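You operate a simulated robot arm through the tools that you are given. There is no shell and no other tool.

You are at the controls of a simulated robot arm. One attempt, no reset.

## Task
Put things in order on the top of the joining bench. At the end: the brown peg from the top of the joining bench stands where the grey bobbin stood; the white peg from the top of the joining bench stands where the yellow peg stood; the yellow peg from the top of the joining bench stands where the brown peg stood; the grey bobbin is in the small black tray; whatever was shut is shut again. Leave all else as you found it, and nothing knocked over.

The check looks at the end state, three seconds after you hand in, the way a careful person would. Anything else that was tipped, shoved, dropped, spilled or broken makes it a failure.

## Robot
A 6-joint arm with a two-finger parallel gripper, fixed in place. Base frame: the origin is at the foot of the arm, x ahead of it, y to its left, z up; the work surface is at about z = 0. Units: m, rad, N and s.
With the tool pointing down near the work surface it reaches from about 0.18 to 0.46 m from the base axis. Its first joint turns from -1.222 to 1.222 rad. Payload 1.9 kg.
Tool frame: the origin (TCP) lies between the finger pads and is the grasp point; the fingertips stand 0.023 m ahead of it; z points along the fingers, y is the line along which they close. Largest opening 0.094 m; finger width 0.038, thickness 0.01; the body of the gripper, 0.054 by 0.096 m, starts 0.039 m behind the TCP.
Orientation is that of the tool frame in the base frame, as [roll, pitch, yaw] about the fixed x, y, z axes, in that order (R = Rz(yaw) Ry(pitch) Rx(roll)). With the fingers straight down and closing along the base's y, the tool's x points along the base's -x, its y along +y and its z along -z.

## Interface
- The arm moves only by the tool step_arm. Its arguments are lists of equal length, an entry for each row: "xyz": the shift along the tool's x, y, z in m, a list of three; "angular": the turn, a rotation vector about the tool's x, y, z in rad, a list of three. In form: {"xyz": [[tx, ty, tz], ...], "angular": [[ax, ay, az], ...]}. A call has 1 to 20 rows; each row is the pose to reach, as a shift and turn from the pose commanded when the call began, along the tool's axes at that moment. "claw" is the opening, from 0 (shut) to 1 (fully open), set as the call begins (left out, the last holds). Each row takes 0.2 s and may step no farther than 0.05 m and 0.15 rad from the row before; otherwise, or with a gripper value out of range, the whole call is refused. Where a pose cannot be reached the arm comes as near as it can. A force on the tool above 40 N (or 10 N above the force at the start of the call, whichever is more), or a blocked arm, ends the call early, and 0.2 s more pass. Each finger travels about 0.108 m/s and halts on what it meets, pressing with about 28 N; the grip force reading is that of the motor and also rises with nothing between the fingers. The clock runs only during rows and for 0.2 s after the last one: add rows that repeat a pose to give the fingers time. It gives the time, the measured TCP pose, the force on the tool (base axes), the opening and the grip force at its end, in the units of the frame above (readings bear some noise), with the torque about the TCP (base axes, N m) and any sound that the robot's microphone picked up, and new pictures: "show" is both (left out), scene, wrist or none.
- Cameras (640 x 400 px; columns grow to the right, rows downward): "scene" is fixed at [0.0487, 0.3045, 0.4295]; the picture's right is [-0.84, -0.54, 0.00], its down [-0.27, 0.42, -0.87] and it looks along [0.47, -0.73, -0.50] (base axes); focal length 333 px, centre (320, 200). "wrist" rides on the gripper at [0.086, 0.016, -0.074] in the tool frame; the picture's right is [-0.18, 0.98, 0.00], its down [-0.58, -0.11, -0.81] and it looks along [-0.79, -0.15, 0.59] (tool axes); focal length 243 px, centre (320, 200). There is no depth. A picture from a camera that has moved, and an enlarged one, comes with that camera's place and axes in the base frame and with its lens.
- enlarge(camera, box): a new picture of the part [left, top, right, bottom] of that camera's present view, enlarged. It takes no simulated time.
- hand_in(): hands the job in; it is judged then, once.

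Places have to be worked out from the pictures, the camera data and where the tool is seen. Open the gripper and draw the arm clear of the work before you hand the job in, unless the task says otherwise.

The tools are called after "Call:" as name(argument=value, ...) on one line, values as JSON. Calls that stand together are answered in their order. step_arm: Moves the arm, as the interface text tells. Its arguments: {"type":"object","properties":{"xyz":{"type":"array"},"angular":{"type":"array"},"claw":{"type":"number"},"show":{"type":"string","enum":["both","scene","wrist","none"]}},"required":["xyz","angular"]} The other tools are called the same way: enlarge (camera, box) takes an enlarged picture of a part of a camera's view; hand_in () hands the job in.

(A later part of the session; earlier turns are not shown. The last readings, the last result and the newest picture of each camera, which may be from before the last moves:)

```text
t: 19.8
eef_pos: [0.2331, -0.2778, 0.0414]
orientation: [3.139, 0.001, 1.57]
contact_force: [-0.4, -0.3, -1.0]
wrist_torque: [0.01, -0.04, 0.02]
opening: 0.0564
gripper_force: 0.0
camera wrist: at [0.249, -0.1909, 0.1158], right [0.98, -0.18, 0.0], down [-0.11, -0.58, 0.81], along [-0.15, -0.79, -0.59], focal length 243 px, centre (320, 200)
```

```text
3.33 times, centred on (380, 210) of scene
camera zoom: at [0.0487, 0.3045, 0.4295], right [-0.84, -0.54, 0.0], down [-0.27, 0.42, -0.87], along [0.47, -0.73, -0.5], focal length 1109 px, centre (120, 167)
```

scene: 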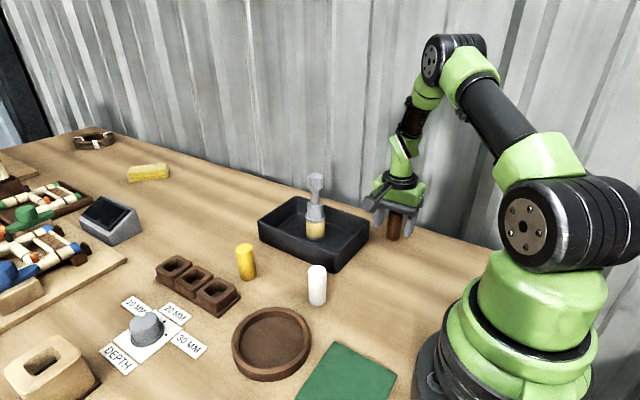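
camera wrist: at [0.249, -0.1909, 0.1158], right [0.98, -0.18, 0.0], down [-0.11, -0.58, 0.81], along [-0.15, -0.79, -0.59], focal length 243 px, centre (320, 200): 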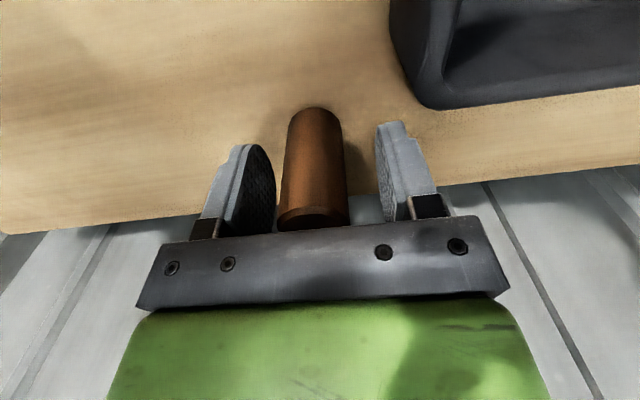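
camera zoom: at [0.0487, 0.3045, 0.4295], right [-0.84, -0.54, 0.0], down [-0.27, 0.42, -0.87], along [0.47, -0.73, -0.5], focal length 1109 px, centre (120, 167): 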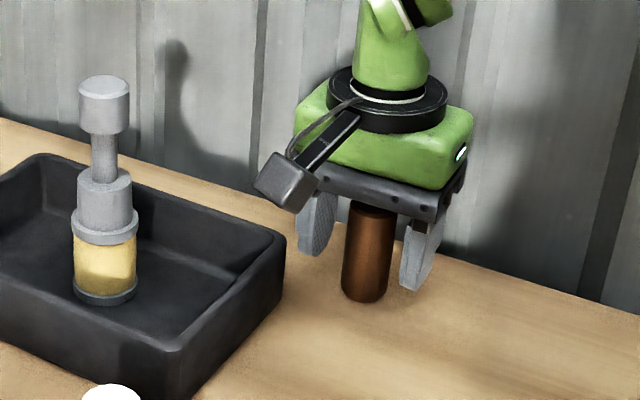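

The peg sits about 3 mm toward the left finger, so I shift by that and then close on it.

Call:
step_arm(xyz=[[0, -0.003, 0], [0, -0.003, 0]], angular=[[0, 0, 0], [0, 0, 0]], claw=0.6, show="none")

Call:
step_arm(xyz=[[0, 0, 0], [0, 0, 0], [0, 0, 0]], angular=[[0, 0, 0], [0, 0, 0], [0, 0, 0]], claw=0.0)

Call:
enlarge(camera="wrist", box=[200, 20, 440, 240])

```text
t: 20.4
eef_pos: [0.2295, -0.2781, 0.0417]
orientation: [3.14, -0.002, 1.569]
contact_force: [-0.1, -0.3, 0.1]
wrist_torque: [0.01, 0.0, 0.03]
opening: 0.0563
gripper_force: 0.0
```

```text
t: 21.2
eef_pos: [0.2303, -0.2772, 0.0415]
orientation: [3.14, 0.001, 1.571]
contact_force: [-0.4, -0.3, 0.2]
wrist_torque: [0.02, 0.04, 0.0]
opening: 0.0285
gripper_force: 28.1
camera wrist: at [0.2455, -0.1909, 0.1155], right [0.98, -0.18, 0.0], down [-0.11, -0.58, 0.81], along [-0.15, -0.79, -0.59], focal length 243 px, centre (320, 200)
```

scene: 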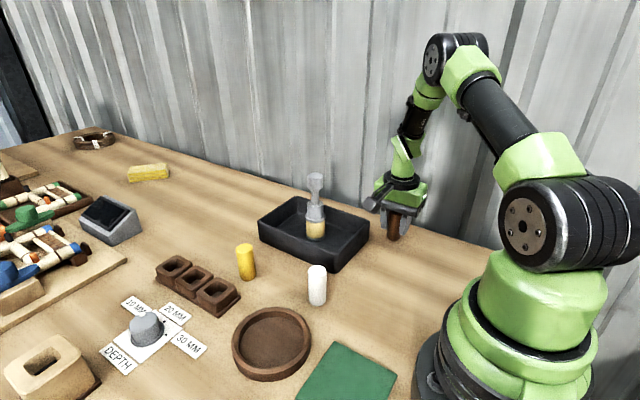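
wrist: 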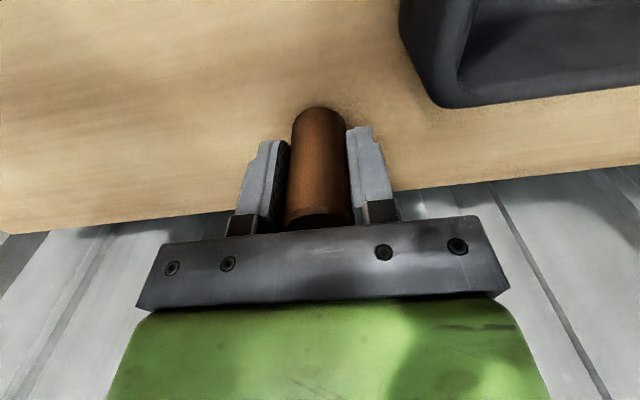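

```text
1.82 times, centred on (320, 130) of wrist
camera zoom: at [0.2455, -0.1909, 0.1155], right [0.98, -0.18, 0.0], down [-0.11, -0.58, 0.81], along [-0.15, -0.79, -0.59], focal length 441 px, centre (320, 327)
```

zoom: 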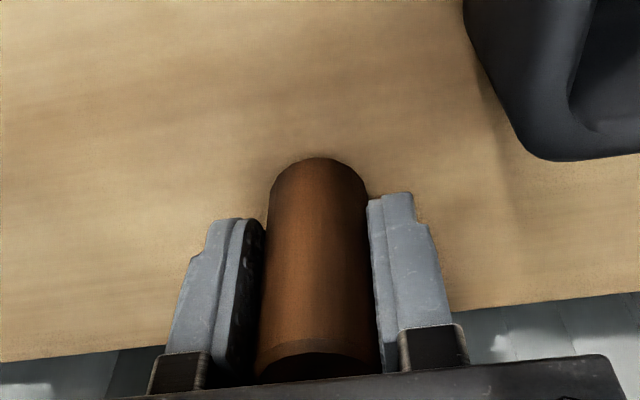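

The brown peg is gripped at about (0.230, -0.278), TCP z 0.0415. I lift it 0.1 m and carry it to above the place where the bobbin stood, (0.171, -0.094).

Call:
step_arm(xyz=[[0, 0, -0.02], [0, 0, -0.05], [0, 0, -0.08], [0, 0, -0.1], [0.035, -0.011, -0.1], [0.07, -0.022, -0.1], [0.105, -0.033, -0.1], [0.14, -0.045, -0.1], [0.17, -0.054, -0.1], [0.185, -0.059, -0.1], [0.185, -0.059, -0.1]], angular=[[0, 0, 0], [0, 0, 0], [0, 0, 0], [0, 0, 0], [0, 0, 0], [0, 0, 0], [0, 0, 0], [0, 0, 0], [0, 0, 0], [0, 0, 0], [0, 0, 0]])

Call:
enlarge(camera="scene", box=[300, 170, 480, 320])

```text
t: 23.6
eef_pos: [0.1685, -0.0925, 0.141]
orientation: [3.141, 0.0, 1.568]
contact_force: [-0.7, -0.4, -0.3]
wrist_torque: [0.0, 0.01, 0.02]
opening: 0.0286
gripper_force: 28.1
camera wrist: at [0.1851, -0.0051, 0.2143], right [0.98, -0.19, 0.0], down [-0.11, -0.58, 0.81], along [-0.15, -0.79, -0.59], focal length 243 px, centre (320, 200)
```

scene: 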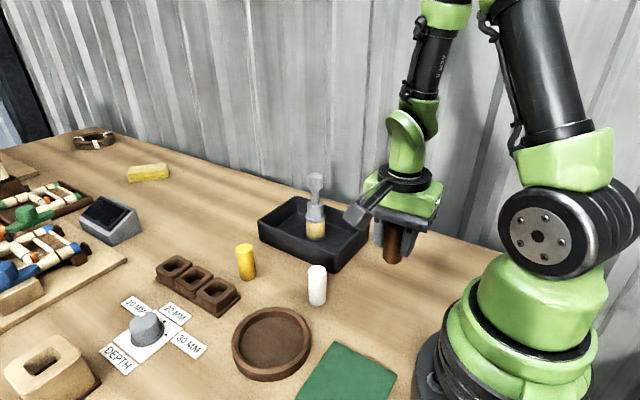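
wrist: 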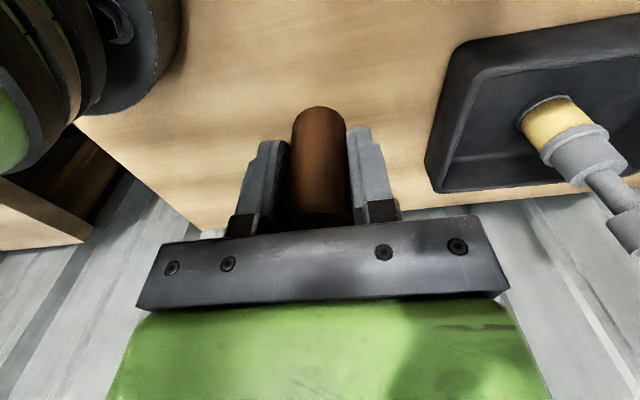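

```text
2.67 times, centred on (390, 245) of scene
camera zoom: at [0.0487, 0.3045, 0.4295], right [-0.84, -0.54, 0.0], down [-0.27, 0.42, -0.87], along [0.47, -0.73, -0.5], focal length 887 px, centre (133, 80)
```

zoom: 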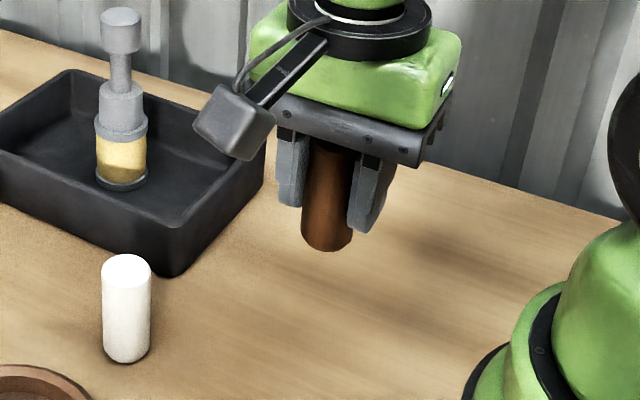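

The peg hangs over the bobbin's old place, TCP 2 mm short in x. I correct that while lowering 90 mm, leaving about 8 mm for slow steps.

Call:
step_arm(xyz=[[0, 0.002, 0.025], [0, 0.002, 0.05], [0, 0.002, 0.075], [0, 0.002, 0.09], [0, 0.002, 0.09]], angular=[[0, 0, 0], [0, 0, 0], [0, 0, 0], [0, 0, 0], [0, 0, 0]])

Call:
enlarge(camera="scene", box=[300, 170, 480, 320])

```text
t: 24.8
eef_pos: [0.1711, -0.0936, 0.0512]
orientation: [3.14, -0.002, 1.568]
contact_force: [0.4, 0.0, -0.5]
wrist_torque: [-0.01, -0.01, 0.01]
opening: 0.0287
gripper_force: 27.9
camera wrist: at [0.1877, -0.0067, 0.1252], right [0.98, -0.18, 0.0], down [-0.11, -0.58, 0.81], along [-0.15, -0.79, -0.59], focal length 243 px, centre (320, 200)
```

scene: 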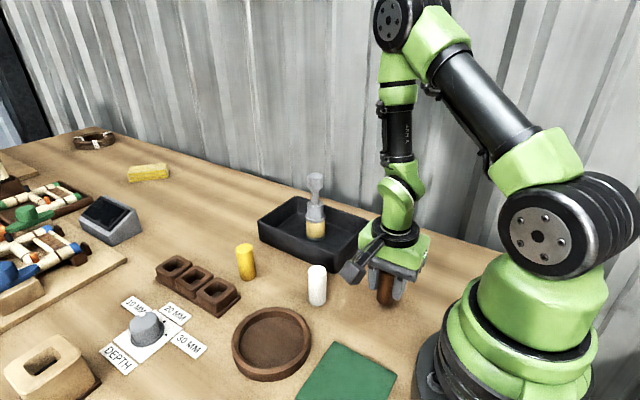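
wrist: 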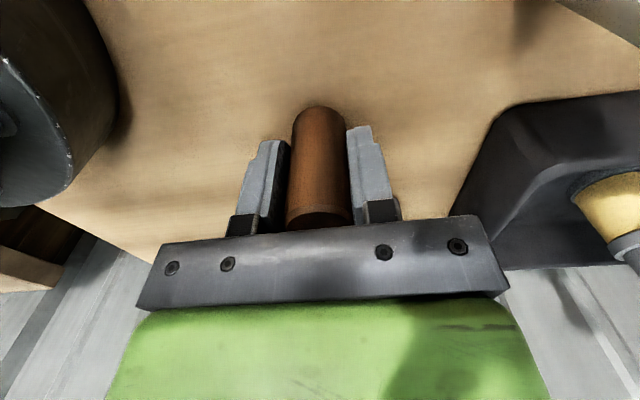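

```text
2.67 times, centred on (390, 245) of scene
camera zoom: at [0.0487, 0.3045, 0.4295], right [-0.84, -0.54, 0.0], down [-0.27, 0.42, -0.87], along [0.47, -0.73, -0.5], focal length 887 px, centre (133, 80)
```

zoom: 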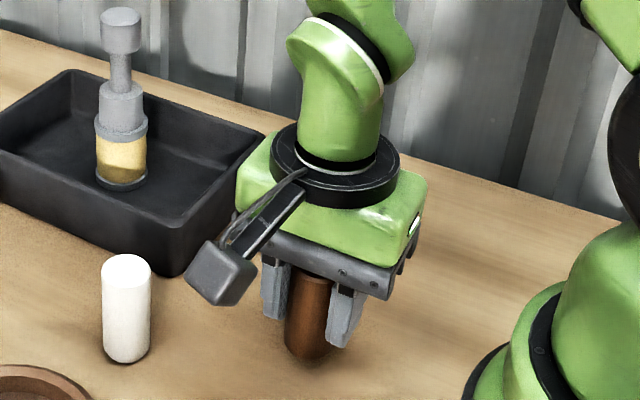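

The peg's base is about 9 mm above the bench at TCP (0.171, -0.0935). I lower it in small steps, watching for contact near TCP z 0.0415.

Call:
step_arm(xyz=[[0, 0, 0.003], [0, 0, 0.006], [0, 0, 0.008]], angular=[[0, 0, 0], [0, 0, 0], [0, 0, 0]], show="none")

Call:
step_arm(xyz=[[0, 0, 0.001], [0, 0, 0.001]], angular=[[0, 0, 0], [0, 0, 0]], show="none")

```text
t: 25.6
eef_pos: [0.1712, -0.0924, 0.0444]
orientation: [3.142, -0.001, 1.571]
contact_force: [0.2, -0.3, -0.1]
wrist_torque: [0.02, -0.01, -0.03]
opening: 0.0286
gripper_force: 27.8
```

```text
t: 26.2
eef_pos: [0.1714, -0.0926, 0.0432]
orientation: [3.14, 0.0, 1.57]
contact_force: [1.6, 0.4, -0.2]
wrist_torque: [0.01, 0.0, -0.01]
opening: 0.0287
gripper_force: 27.8
```

No contact yet at z 0.043. I go down 1 mm at a time.

Call:
step_arm(xyz=[[0, 0, 0.001], [0, 0, 0.001]], angular=[[0, 0, 0], [0, 0, 0]], show="none")

Call:
step_arm(xyz=[[0, 0, 0.001], [0, 0, 0.001]], angular=[[0, 0, 0], [0, 0, 0]], show="none")

```text
t: 26.8
eef_pos: [0.1723, -0.0929, 0.0414]
orientation: [3.139, -0.001, 1.571]
contact_force: [-1.7, 0.9, 8.5]
wrist_torque: [0.07, -0.01, 0.01]
opening: 0.0283
gripper_force: 27.8
```

```text
t: 27.4
eef_pos: [0.1721, -0.093, 0.0401]
orientation: [3.14, 0.0, 1.57]
contact_force: [-0.3, 3.2, 9.8]
wrist_torque: [0.14, -0.05, 0.0]
opening: 0.0284
gripper_force: 28.0
```

The peg rests on the bench (about 9 N). I ease up 1 mm and open the fingers.

Call:
step_arm(xyz=[[0, 0, -0.001], [0, 0, -0.001]], angular=[[0, 0, 0], [0, 0, 0]], show="none")

Call:
step_arm(xyz=[[0, 0, 0], [0, 0, 0], [0, 0, 0]], angular=[[0, 0, 0], [0, 0, 0], [0, 0, 0]], claw=0.6)

Call:
enlarge(camera="wrist", box=[200, 20, 440, 240])

```text
t: 28.0
eef_pos: [0.1732, -0.0932, 0.0414]
orientation: [3.139, -0.001, 1.571]
contact_force: [-0.6, 0.9, -0.3]
wrist_torque: [0.03, -0.02, -0.01]
opening: 0.0287
gripper_force: 28.0
```

```text
t: 28.8
eef_pos: [0.1719, -0.0928, 0.0418]
orientation: [3.139, 0.0, 1.569]
contact_force: [-0.3, 0.2, -0.2]
wrist_torque: [0.04, 0.0, -0.03]
opening: 0.0565
gripper_force: 0.2
camera wrist: at [0.1887, -0.0063, 0.116], right [0.98, -0.18, 0.0], down [-0.11, -0.58, 0.81], along [-0.15, -0.79, -0.59], focal length 243 px, centre (320, 200)
```

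scene: 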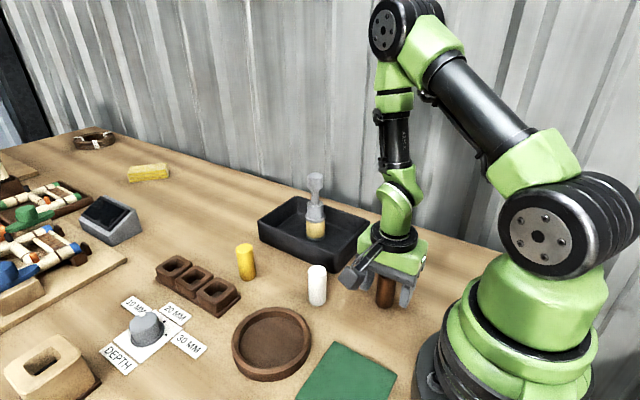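
wrist: 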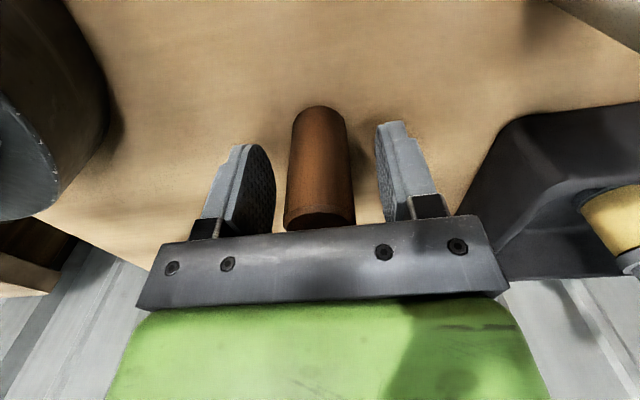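

```text
1.82 times, centred on (320, 130) of wrist
camera zoom: at [0.1887, -0.0063, 0.116], right [0.98, -0.18, 0.0], down [-0.11, -0.58, 0.81], along [-0.15, -0.79, -0.59], focal length 441 px, centre (320, 327)
```

zoom: 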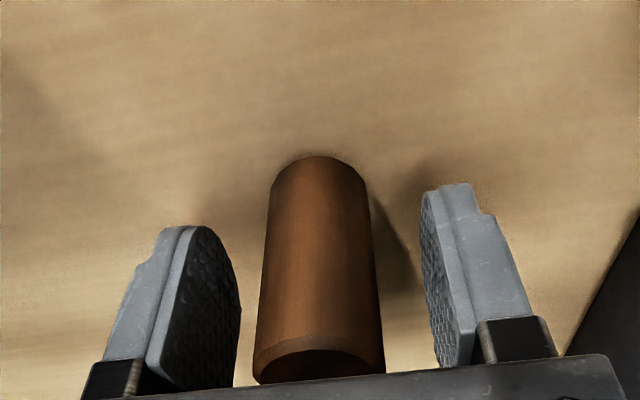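

The brown peg stands free at about (0.172, -0.094). I raise straight up and then move over to above the yellow peg at about (0.411, -0.011).

Call:
step_arm(xyz=[[0, 0, -0.03], [0, 0, -0.07], [0, 0, -0.108], [0.0, 0.0, -0.108], [0.012, 0.035, -0.108], [0.024, 0.07, -0.108], [0.036, 0.105, -0.108], [0.048, 0.14, -0.108], [0.06, 0.175, -0.108], [0.072, 0.21, -0.108], [0.082, 0.239, -0.108], [0.082, 0.239, -0.108]], angular=[[0, 0, 0], [0, 0, 0], [0, 0, 0], [0, 0, 0], [0, 0, 0], [0, 0, 0], [0, 0, 0], [0, 0, 0], [0, 0, 0], [0, 0, 0], [0, 0, 0], [0, 0, 0]], claw=0.6)

Call:
enlarge(camera="wrist", box=[200, 0, 440, 220])

Call:
enlarge(camera="scene", box=[140, 200, 420, 320])

```text
t: 31.4
eef_pos: [0.4108, -0.0129, 0.149]
orientation: [-3.141, 0.0, 1.569]
contact_force: [0.2, -0.1, -0.4]
wrist_torque: [-0.04, 0.06, 0.02]
opening: 0.0565
gripper_force: 0.0
camera wrist: at [0.4271, 0.0746, 0.2234], right [0.98, -0.18, 0.0], down [-0.11, -0.58, 0.81], along [-0.15, -0.79, -0.59], focal length 243 px, centre (320, 200)
```

scene: 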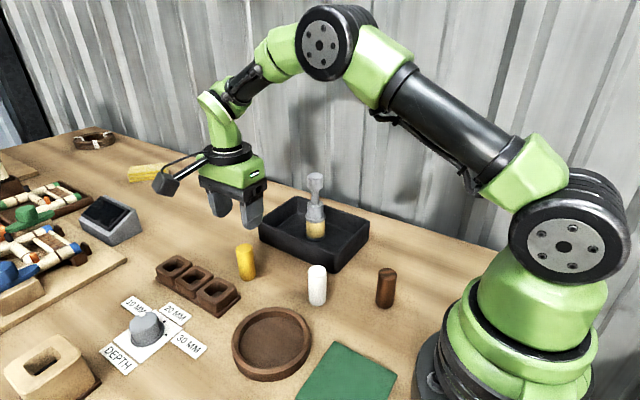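
wrist: 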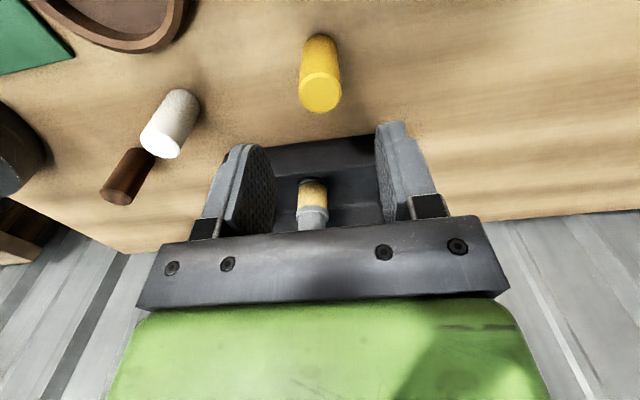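

```text
1.82 times, centred on (320, 110) of wrist
camera zoom: at [0.4271, 0.0746, 0.2234], right [0.98, -0.18, 0.0], down [-0.11, -0.58, 0.81], along [-0.15, -0.79, -0.59], focal length 441 px, centre (320, 364)
```

zoom: 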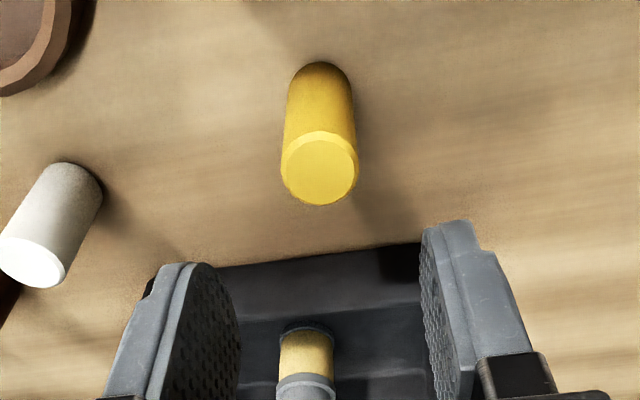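

```text
2.29 times, centred on (280, 260) of scene
camera zoom: at [0.0487, 0.3045, 0.4295], right [-0.84, -0.54, 0.0], down [-0.27, 0.42, -0.87], along [0.47, -0.73, -0.5], focal length 760 px, centre (411, 63)
```

zoom: 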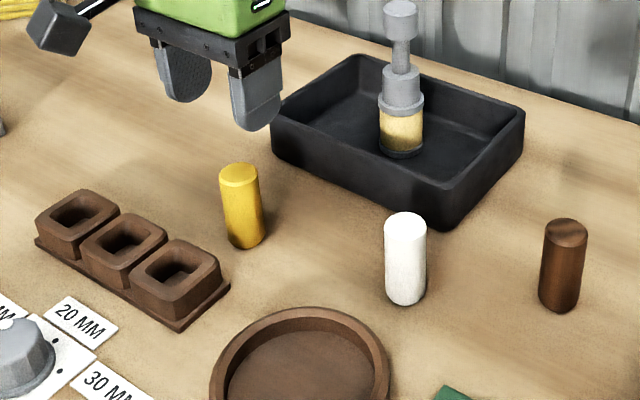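

The yellow peg's centre is about (0.411, -0.017), 4 mm beyond the TCP in -y. I shift by that and lower to TCP z ≈ 0.042.

Call:
step_arm(xyz=[[-0.004, 0, 0.02], [-0.004, 0, 0.045], [-0.004, 0, 0.07], [-0.004, 0, 0.09], [-0.004, 0, 0.107], [-0.004, 0, 0.107]], angular=[[0, 0, 0], [0, 0, 0], [0, 0, 0], [0, 0, 0], [0, 0, 0], [0, 0, 0]], claw=0.6)

Call:
enlarge(camera="wrist", box=[200, 20, 440, 240])

Call:
enlarge(camera="scene", box=[140, 180, 340, 320])

```text
t: 32.8
eef_pos: [0.4135, -0.0148, 0.0414]
orientation: [3.14, 0.0, 1.568]
contact_force: [-0.2, 0.4, 0.0]
wrist_torque: [-0.02, -0.02, 0.01]
opening: 0.0563
gripper_force: 0.1
camera wrist: at [0.429, 0.0712, 0.1162], right [0.98, -0.19, 0.0], down [-0.11, -0.58, 0.81], along [-0.15, -0.79, -0.59], focal length 243 px, centre (320, 200)
```

scene: 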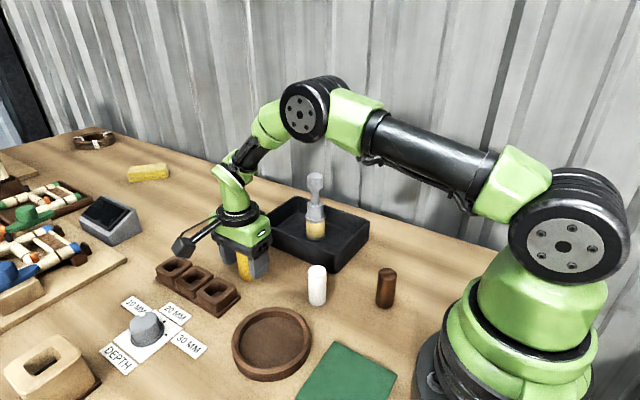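
wrist: 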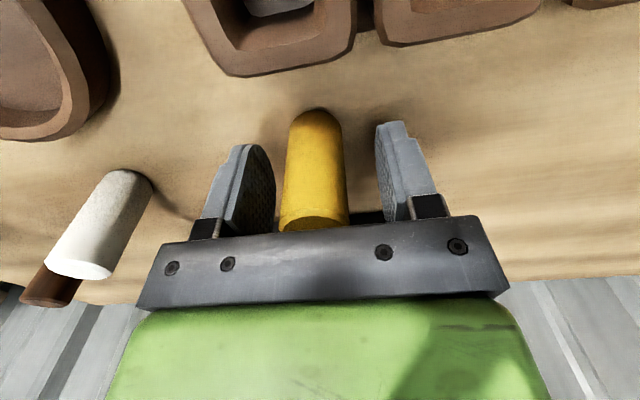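

```text
1.82 times, centred on (320, 130) of wrist
camera zoom: at [0.429, 0.0712, 0.1162], right [0.98, -0.19, 0.0], down [-0.11, -0.58, 0.81], along [-0.15, -0.79, -0.59], focal length 441 px, centre (320, 327)
```

zoom: 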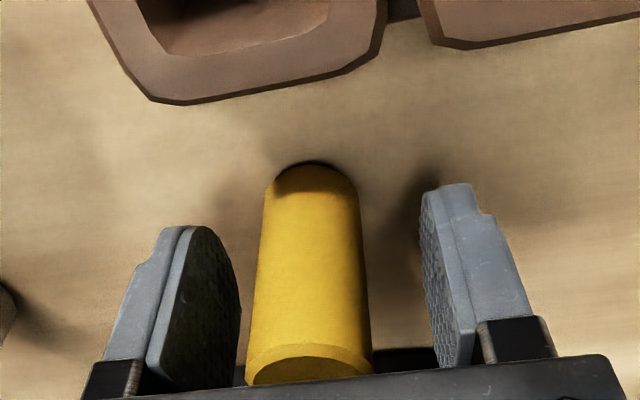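

```text
2.86 times, centred on (240, 250) of scene
camera zoom: at [0.0487, 0.3045, 0.4295], right [-0.84, -0.54, 0.0], down [-0.27, 0.42, -0.87], along [0.47, -0.73, -0.5], focal length 951 px, centre (549, 57)
```

zoom: 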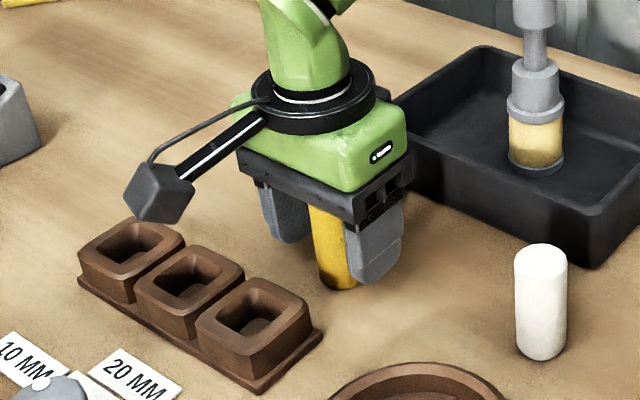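

The yellow peg is about 2.5 mm off in both tool directions (its centre is near (0.411, -0.017)). I shift by that and close.

Call:
step_arm(xyz=[[-0.0025, -0.0027, 0], [-0.0025, -0.0027, 0]], angular=[[0, 0, 0], [0, 0, 0]], claw=0.6, show="none")

Call:
step_arm(xyz=[[0, 0, 0], [0, 0, 0], [0, 0, 0]], angular=[[0, 0, 0], [0, 0, 0], [0, 0, 0]], claw=0.0)

Call:
enlarge(camera="wrist", box=[200, 20, 440, 240])

```text
t: 33.4
eef_pos: [0.41, -0.0188, 0.0419]
orientation: [3.141, -0.001, 1.571]
contact_force: [-0.1, -1.1, -0.2]
wrist_torque: [0.0, 0.01, 0.0]
opening: 0.0564
gripper_force: 0.1
```

```text
t: 34.2
eef_pos: [0.4102, -0.0187, 0.0435]
orientation: [3.14, 0.0, 1.569]
contact_force: [-0.1, -0.3, 0.7]
wrist_torque: [0.04, -0.05, 0.0]
opening: 0.0286
gripper_force: 27.7
camera wrist: at [0.4267, 0.0686, 0.1169], right [0.98, -0.18, 0.0], down [-0.11, -0.58, 0.81], along [-0.15, -0.79, -0.59], focal length 243 px, centre (320, 200)
```

scene: 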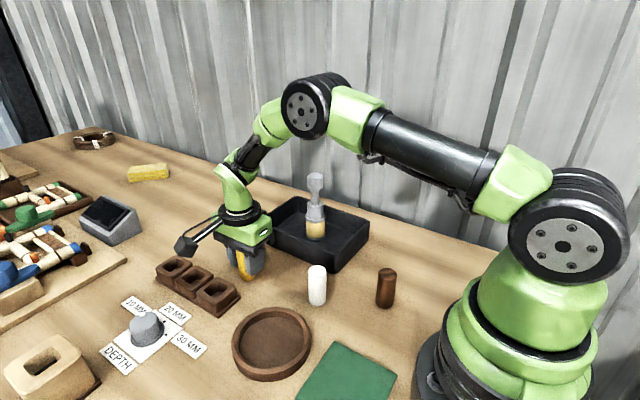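
wrist: 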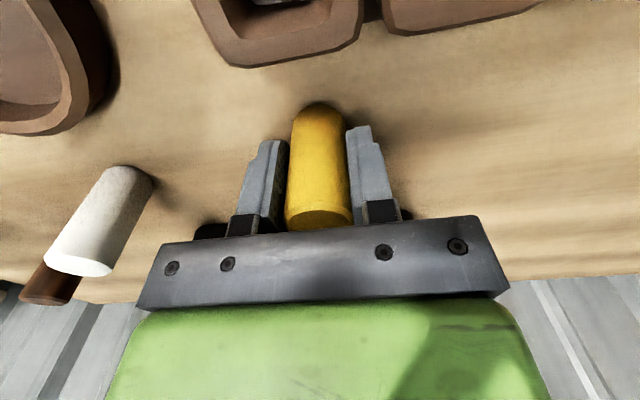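

```text
1.82 times, centred on (320, 130) of wrist
camera zoom: at [0.4267, 0.0686, 0.1169], right [0.98, -0.18, 0.0], down [-0.11, -0.58, 0.81], along [-0.15, -0.79, -0.59], focal length 441 px, centre (320, 327)
```

zoom: 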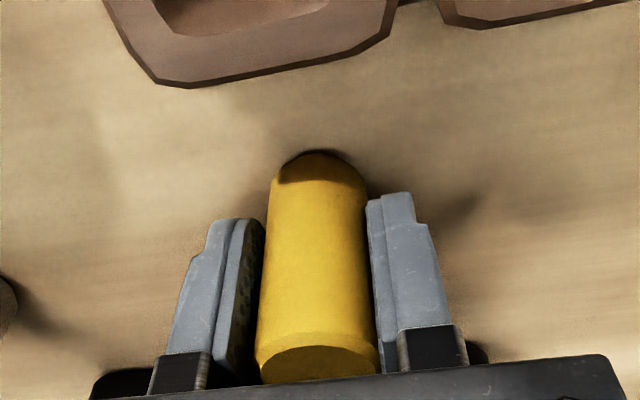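

The yellow peg is held, standing at about (0.410, -0.018). I lift it well above the bobbin's height and carry it round via (0.25, -0.10) to above the brown peg's old place (0.230, -0.278).

Call:
step_arm(xyz=[[0, 0, -0.03], [0, 0, -0.07], [0, 0, -0.115], [0, 0, -0.16], [-0.02, -0.04, -0.16], [-0.04, -0.08, -0.16], [-0.06, -0.12, -0.16], [-0.081, -0.16, -0.16], [-0.125, -0.165, -0.16], [-0.17, -0.17, -0.16], [-0.215, -0.175, -0.16], [-0.2595, -0.18, -0.16], [-0.2595, -0.18, -0.16], [-0.2595, -0.18, -0.12], [-0.2595, -0.18, -0.08], [-0.2595, -0.18, -0.05], [-0.2595, -0.18, -0.05]], angular=[[0, 0, 0], [0, 0, 0], [0, 0, 0], [0, 0, 0], [0, 0, 0], [0, 0, 0], [0, 0, 0], [0, 0, 0], [0, 0, 0], [0, 0, 0], [0, 0, 0], [0, 0, 0], [0, 0, 0], [0, 0, 0], [0, 0, 0], [0, 0, 0], [0, 0, 0]])

Call:
enlarge(camera="scene", box=[240, 150, 440, 320])

```text
t: 37.8
eef_pos: [0.2262, -0.2777, 0.0895]
orientation: [3.141, -0.001, 1.568]
contact_force: [0.1, -1.0, 0.0]
wrist_torque: [-0.03, -0.01, 0.01]
opening: 0.0282
gripper_force: 28.5
camera wrist: at [0.2427, -0.1897, 0.1651], right [0.98, -0.19, 0.0], down [-0.11, -0.58, 0.81], along [-0.15, -0.79, -0.59], focal length 243 px, centre (320, 200)
```

scene: 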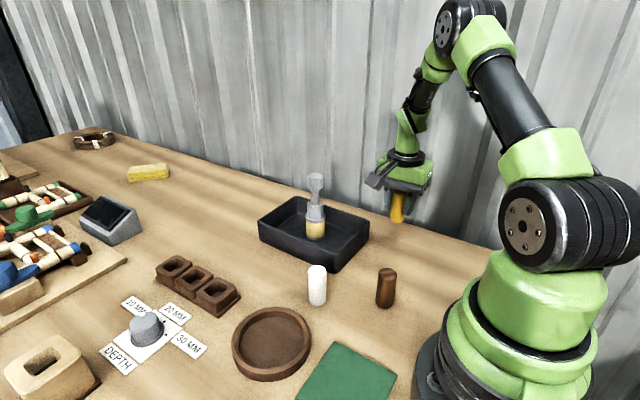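
wrist: 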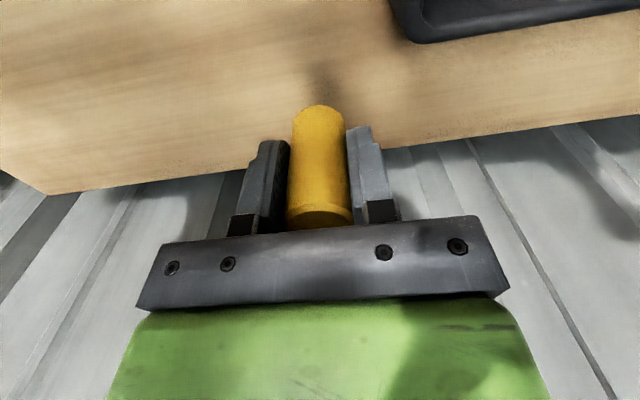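

```text
2.35 times, centred on (340, 235) of scene
camera zoom: at [0.0487, 0.3045, 0.4295], right [-0.84, -0.54, 0.0], down [-0.27, 0.42, -0.87], along [0.47, -0.73, -0.5], focal length 783 px, centre (273, 118)
```

zoom: 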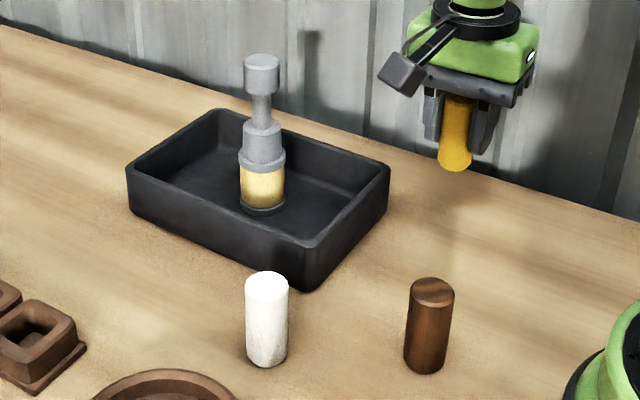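

TCP reads (0.226, -0.278); I correct +3 mm in x and lower 38 mm, stopping about 8 mm above the contact height.

Call:
step_arm(xyz=[[0, 0.003, 0.01], [0, 0.003, 0.025], [0, 0.003, 0.038], [0, 0.003, 0.038]], angular=[[0, 0, 0], [0, 0, 0], [0, 0, 0], [0, 0, 0]])

Call:
enlarge(camera="wrist", box=[200, 20, 440, 240])

```text
t: 38.8
eef_pos: [0.2312, -0.2765, 0.053]
orientation: [3.139, 0.0, 1.57]
contact_force: [0.0, -0.2, 0.0]
wrist_torque: [0.01, -0.01, 0.01]
opening: 0.0281
gripper_force: 27.9
camera wrist: at [0.2476, -0.1907, 0.1275], right [0.98, -0.18, 0.0], down [-0.11, -0.58, 0.81], along [-0.15, -0.79, -0.59], focal length 243 px, centre (320, 200)
```

scene: 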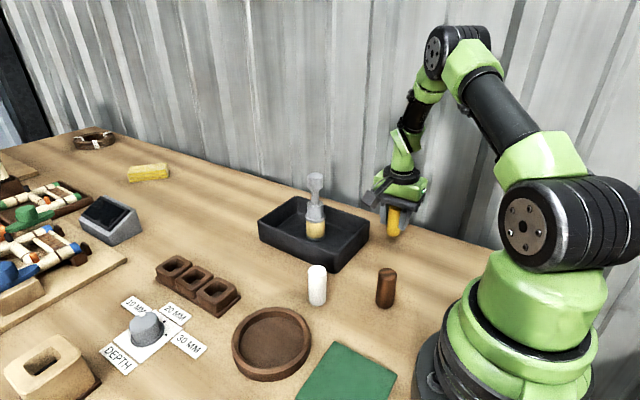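
wrist: 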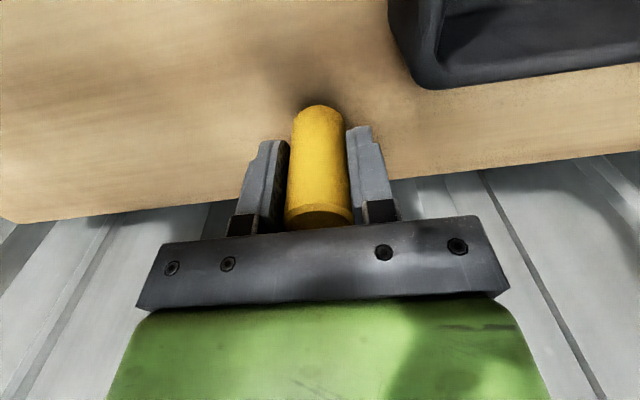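

```text
1.82 times, centred on (320, 130) of wrist
camera zoom: at [0.2476, -0.1907, 0.1275], right [0.98, -0.18, 0.0], down [-0.11, -0.58, 0.81], along [-0.15, -0.79, -0.59], focal length 441 px, centre (320, 327)
```

zoom: 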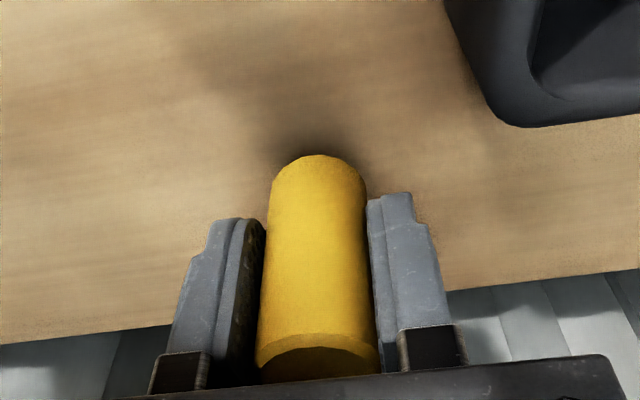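

The peg is over the brown peg's old spot (TCP (0.231, -0.277), z 0.053). I lower in small steps until contact.

Call:
step_arm(xyz=[[0, 0, 0.003], [0, 0, 0.006], [0, 0, 0.008], [0, 0, 0.008]], angular=[[0, 0, 0], [0, 0, 0], [0, 0, 0], [0, 0, 0]], show="none")

Call:
step_arm(xyz=[[0, 0, 0.001], [0, 0, 0.001]], angular=[[0, 0, 0], [0, 0, 0]], show="none")

```text
t: 39.8
eef_pos: [0.231, -0.2775, 0.0442]
orientation: [3.141, -0.001, 1.57]
contact_force: [1.0, -0.6, -0.9]
wrist_torque: [0.0, 0.04, 0.0]
opening: 0.0284
gripper_force: 27.8
```

```text
t: 40.4
eef_pos: [0.2317, -0.2778, 0.0448]
orientation: [-3.141, 0.0, 1.57]
contact_force: [0.5, -1.0, -0.3]
wrist_torque: [0.03, -0.03, -0.01]
opening: 0.0286
gripper_force: 27.8
```

No contact yet at z ≈ 0.044. I continue 1 mm at a time.

Call:
step_arm(xyz=[[0, 0, 0.001], [0, 0, 0.001]], angular=[[0, 0, 0], [0, 0, 0]], show="none")

Call:
step_arm(xyz=[[0, 0, 0.001], [0, 0, 0.001]], angular=[[0, 0, 0], [0, 0, 0]], show="none")

```text
t: 41.0
eef_pos: [0.2322, -0.2775, 0.0433]
orientation: [3.14, 0.001, 1.571]
contact_force: [0.3, 0.1, -0.6]
wrist_torque: [-0.01, -0.02, 0.02]
opening: 0.0284
gripper_force: 28.0
```

```text
t: 41.6
eef_pos: [0.2321, -0.2768, 0.0425]
orientation: [3.138, 0.0, 1.57]
contact_force: [-2.2, 0.3, 4.0]
wrist_torque: [0.02, 0.07, 0.04]
opening: 0.0286
gripper_force: 27.8
```

Light contact (4 N): the yellow peg rests on the bench. I open the fingers here.

Call:
step_arm(xyz=[[0, 0, 0], [0, 0, 0], [0, 0, 0]], angular=[[0, 0, 0], [0, 0, 0], [0, 0, 0]], claw=0.6)

Call:
enlarge(camera="wrist", box=[200, 20, 440, 240])

```text
t: 42.4
eef_pos: [0.2327, -0.2761, 0.0422]
orientation: [3.14, 0.001, 1.572]
contact_force: [-0.7, 0.3, -0.2]
wrist_torque: [-0.03, 0.02, 0.03]
opening: 0.0564
gripper_force: 0.2
camera wrist: at [0.2486, -0.1896, 0.1166], right [0.98, -0.18, 0.0], down [-0.11, -0.58, 0.81], along [-0.15, -0.79, -0.59], focal length 243 px, centre (320, 200)
```

scene: 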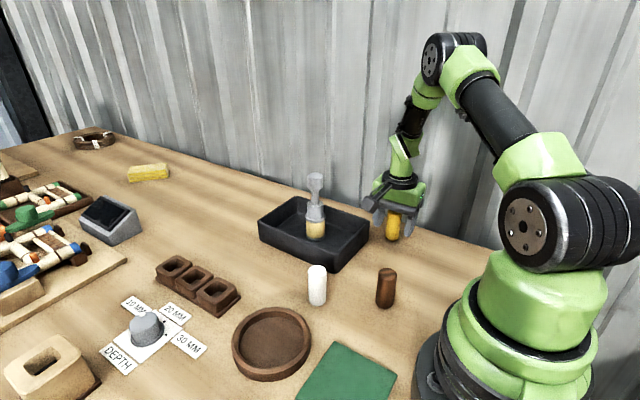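
wrist: 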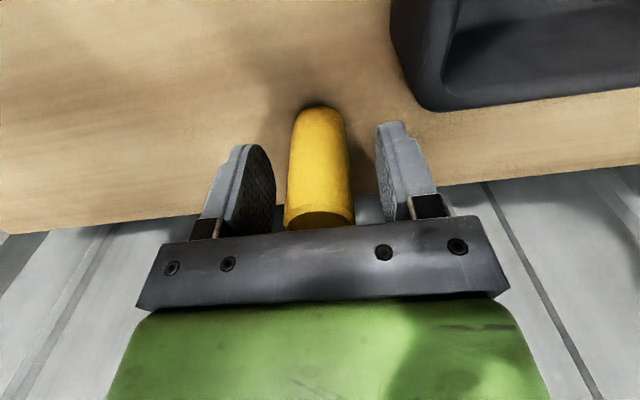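

```text
1.82 times, centred on (320, 130) of wrist
camera zoom: at [0.2486, -0.1896, 0.1166], right [0.98, -0.18, 0.0], down [-0.11, -0.58, 0.81], along [-0.15, -0.79, -0.59], focal length 441 px, centre (320, 327)
```

zoom: 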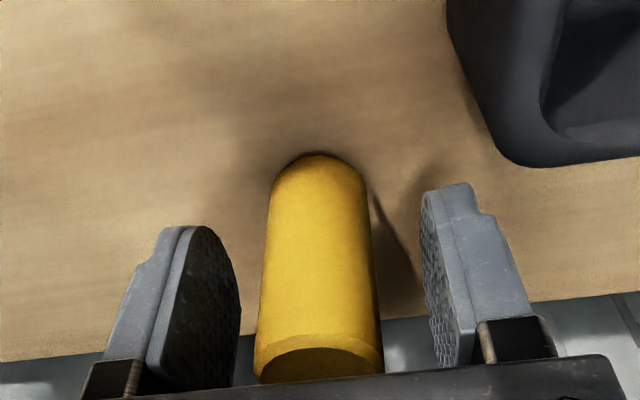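

The yellow peg stands free where the brown one was. I raise straight up and move to above the white peg at about (0.271, -0.034).

Call:
step_arm(xyz=[[0, 0, -0.03], [0, 0, -0.07], [0, 0, -0.108], [0.0, 0.0, -0.108], [0.04, 0.006, -0.108], [0.08, 0.012, -0.108], [0.12, 0.019, -0.108], [0.16, 0.025, -0.108], [0.2, 0.032, -0.108], [0.243, 0.0385, -0.108], [0.243, 0.0385, -0.108]], angular=[[0, 0, 0], [0, 0, 0], [0, 0, 0], [0, 0, 0], [0, 0, 0], [0, 0, 0], [0, 0, 0], [0, 0, 0], [0, 0, 0], [0, 0, 0], [0, 0, 0]], claw=0.6)

Call:
enlarge(camera="wrist", box=[200, 0, 440, 220])

Call:
enlarge(camera="scene", box=[240, 150, 440, 320])

```text
t: 44.8
eef_pos: [0.2677, -0.0311, 0.151]
orientation: [3.14, 0.001, 1.567]
contact_force: [0.2, 0.4, 0.3]
wrist_torque: [0.04, 0.0, -0.01]
opening: 0.0565
gripper_force: 0.1
camera wrist: at [0.2843, 0.057, 0.2249], right [0.98, -0.18, 0.0], down [-0.11, -0.58, 0.81], along [-0.15, -0.79, -0.59], focal length 243 px, centre (320, 200)
```

scene: 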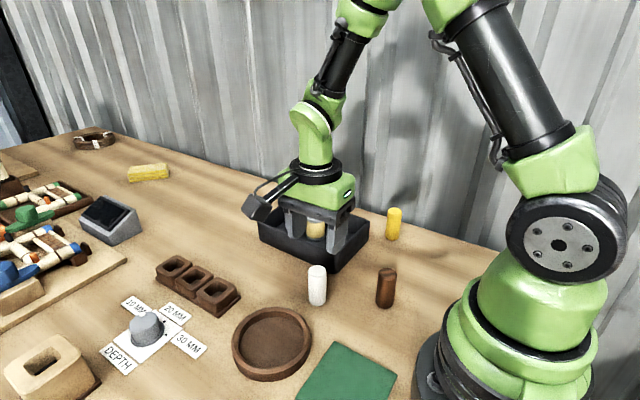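
wrist: 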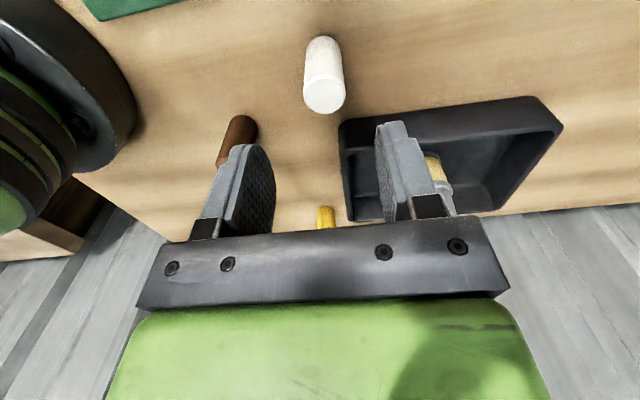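

```text
1.82 times, centred on (320, 110) of wrist
camera zoom: at [0.2843, 0.057, 0.2249], right [0.98, -0.18, 0.0], down [-0.11, -0.58, 0.81], along [-0.15, -0.79, -0.59], focal length 441 px, centre (320, 364)
```

zoom: 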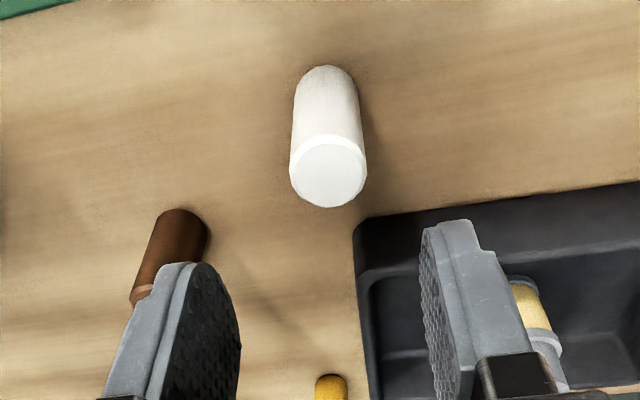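

```text
2.35 times, centred on (340, 235) of scene
camera zoom: at [0.0487, 0.3045, 0.4295], right [-0.84, -0.54, 0.0], down [-0.27, 0.42, -0.87], along [0.47, -0.73, -0.5], focal length 783 px, centre (273, 118)
```

zoom: 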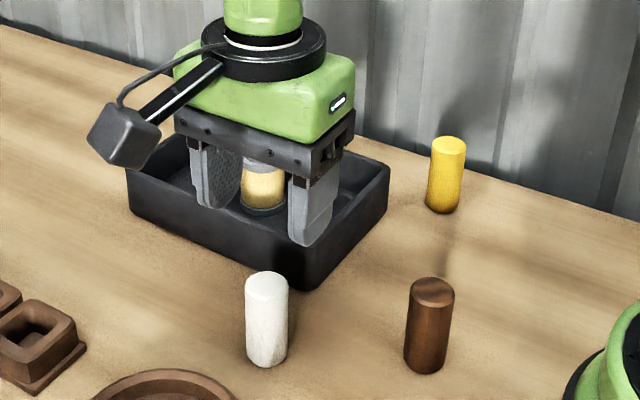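

The white peg's centre is about (0.271, -0.037). I shift -6 mm in y and +3 mm in x and lower to TCP z ≈ 0.042.

Call:
step_arm(xyz=[[-0.006, 0.003, 0.02], [-0.006, 0.003, 0.045], [-0.006, 0.003, 0.07], [-0.006, 0.003, 0.09], [-0.006, 0.003, 0.109], [-0.006, 0.003, 0.109]], angular=[[0, 0, 0], [0, 0, 0], [0, 0, 0], [0, 0, 0], [0, 0, 0], [0, 0, 0]], claw=0.6)

Call:
enlarge(camera="wrist", box=[200, 20, 440, 240])

Call:
enlarge(camera="scene", box=[220, 180, 440, 330])

```text
t: 46.2
eef_pos: [0.2718, -0.0411, 0.0412]
orientation: [3.14, -0.001, 1.571]
contact_force: [0.7, 0.7, 0.2]
wrist_torque: [-0.05, -0.02, 0.01]
opening: 0.0565
gripper_force: 0.0
camera wrist: at [0.288, 0.0466, 0.1148], right [0.98, -0.19, 0.0], down [-0.11, -0.58, 0.81], along [-0.15, -0.79, -0.59], focal length 243 px, centre (320, 200)
```

scene: 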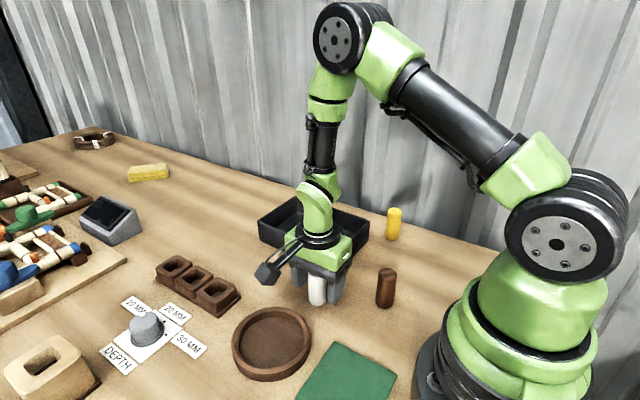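
wrist: 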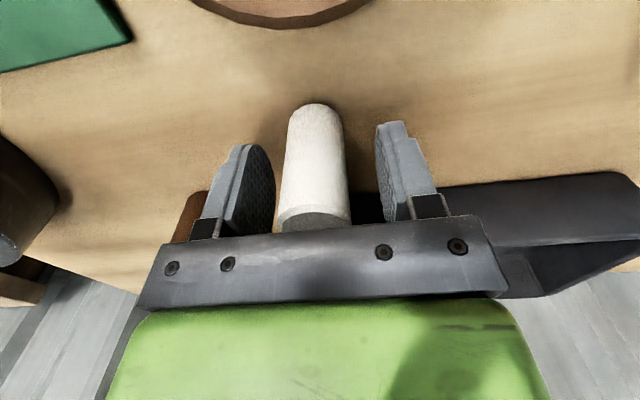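

```text
1.82 times, centred on (320, 130) of wrist
camera zoom: at [0.288, 0.0466, 0.1148], right [0.98, -0.19, 0.0], down [-0.11, -0.58, 0.81], along [-0.15, -0.79, -0.59], focal length 441 px, centre (320, 327)
```

zoom: 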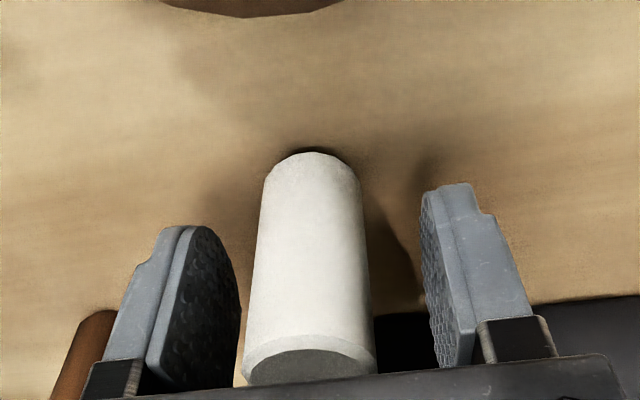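

```text
2.67 times, centred on (330, 255) of scene
camera zoom: at [0.0487, 0.3045, 0.4295], right [-0.84, -0.54, 0.0], down [-0.27, 0.42, -0.87], along [0.47, -0.73, -0.5], focal length 887 px, centre (293, 53)
```

zoom: 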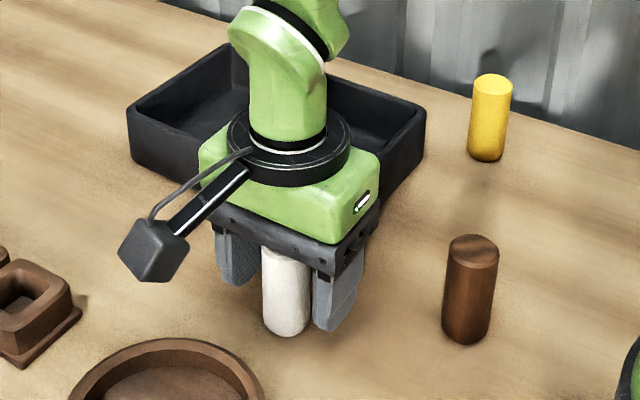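

The white peg is about 2.5 mm toward the left finger. I shift by that and close.

Call:
step_arm(xyz=[[0, -0.0025, 0], [0, -0.0025, 0]], angular=[[0, 0, 0], [0, 0, 0]], claw=0.6, show="none")

Call:
step_arm(xyz=[[0, 0, 0], [0, 0, 0], [0, 0, 0]], angular=[[0, 0, 0], [0, 0, 0], [0, 0, 0]], claw=0.0)

Call:
enlarge(camera="wrist", box=[200, 20, 440, 240])

```text
t: 46.8
eef_pos: [0.2696, -0.0413, 0.0422]
orientation: [3.138, 0.0, 1.571]
contact_force: [-0.5, 0.6, -0.5]
wrist_torque: [-0.01, 0.01, -0.02]
opening: 0.0564
gripper_force: 0.0
```

```text
t: 47.6
eef_pos: [0.27, -0.0409, 0.0408]
orientation: [3.14, -0.001, 1.57]
contact_force: [-0.4, -0.2, 0.8]
wrist_torque: [-0.02, -0.01, -0.01]
opening: 0.0282
gripper_force: 28.3
camera wrist: at [0.2862, 0.0464, 0.1157], right [0.98, -0.18, 0.0], down [-0.11, -0.58, 0.81], along [-0.15, -0.79, -0.59], focal length 243 px, centre (320, 200)
```

scene: 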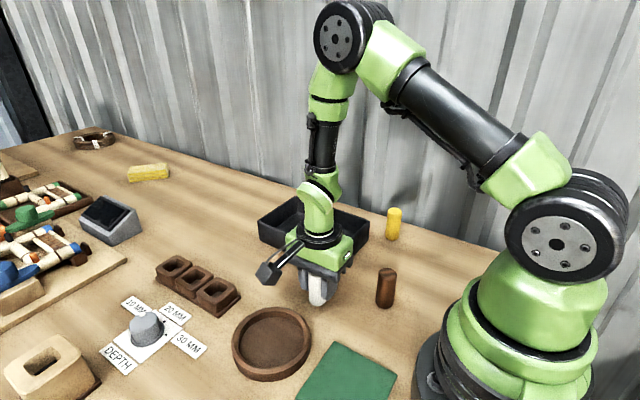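
wrist: 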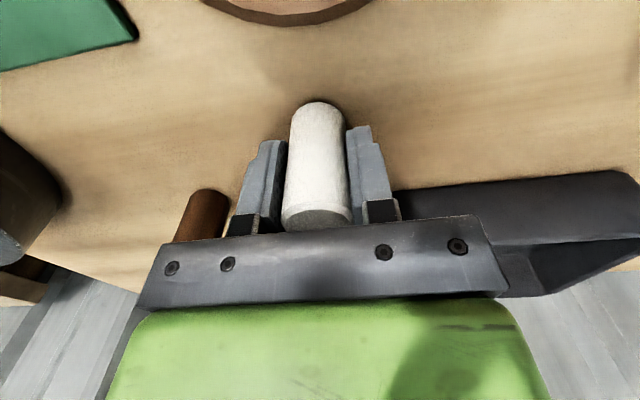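

```text
1.82 times, centred on (320, 130) of wrist
camera zoom: at [0.2862, 0.0464, 0.1157], right [0.98, -0.18, 0.0], down [-0.11, -0.58, 0.81], along [-0.15, -0.79, -0.59], focal length 441 px, centre (320, 327)
```

zoom: 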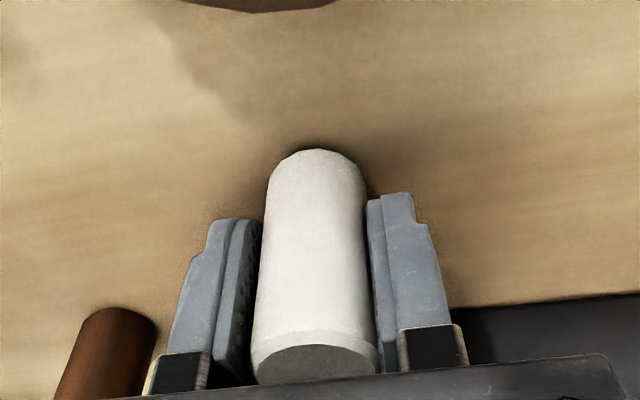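

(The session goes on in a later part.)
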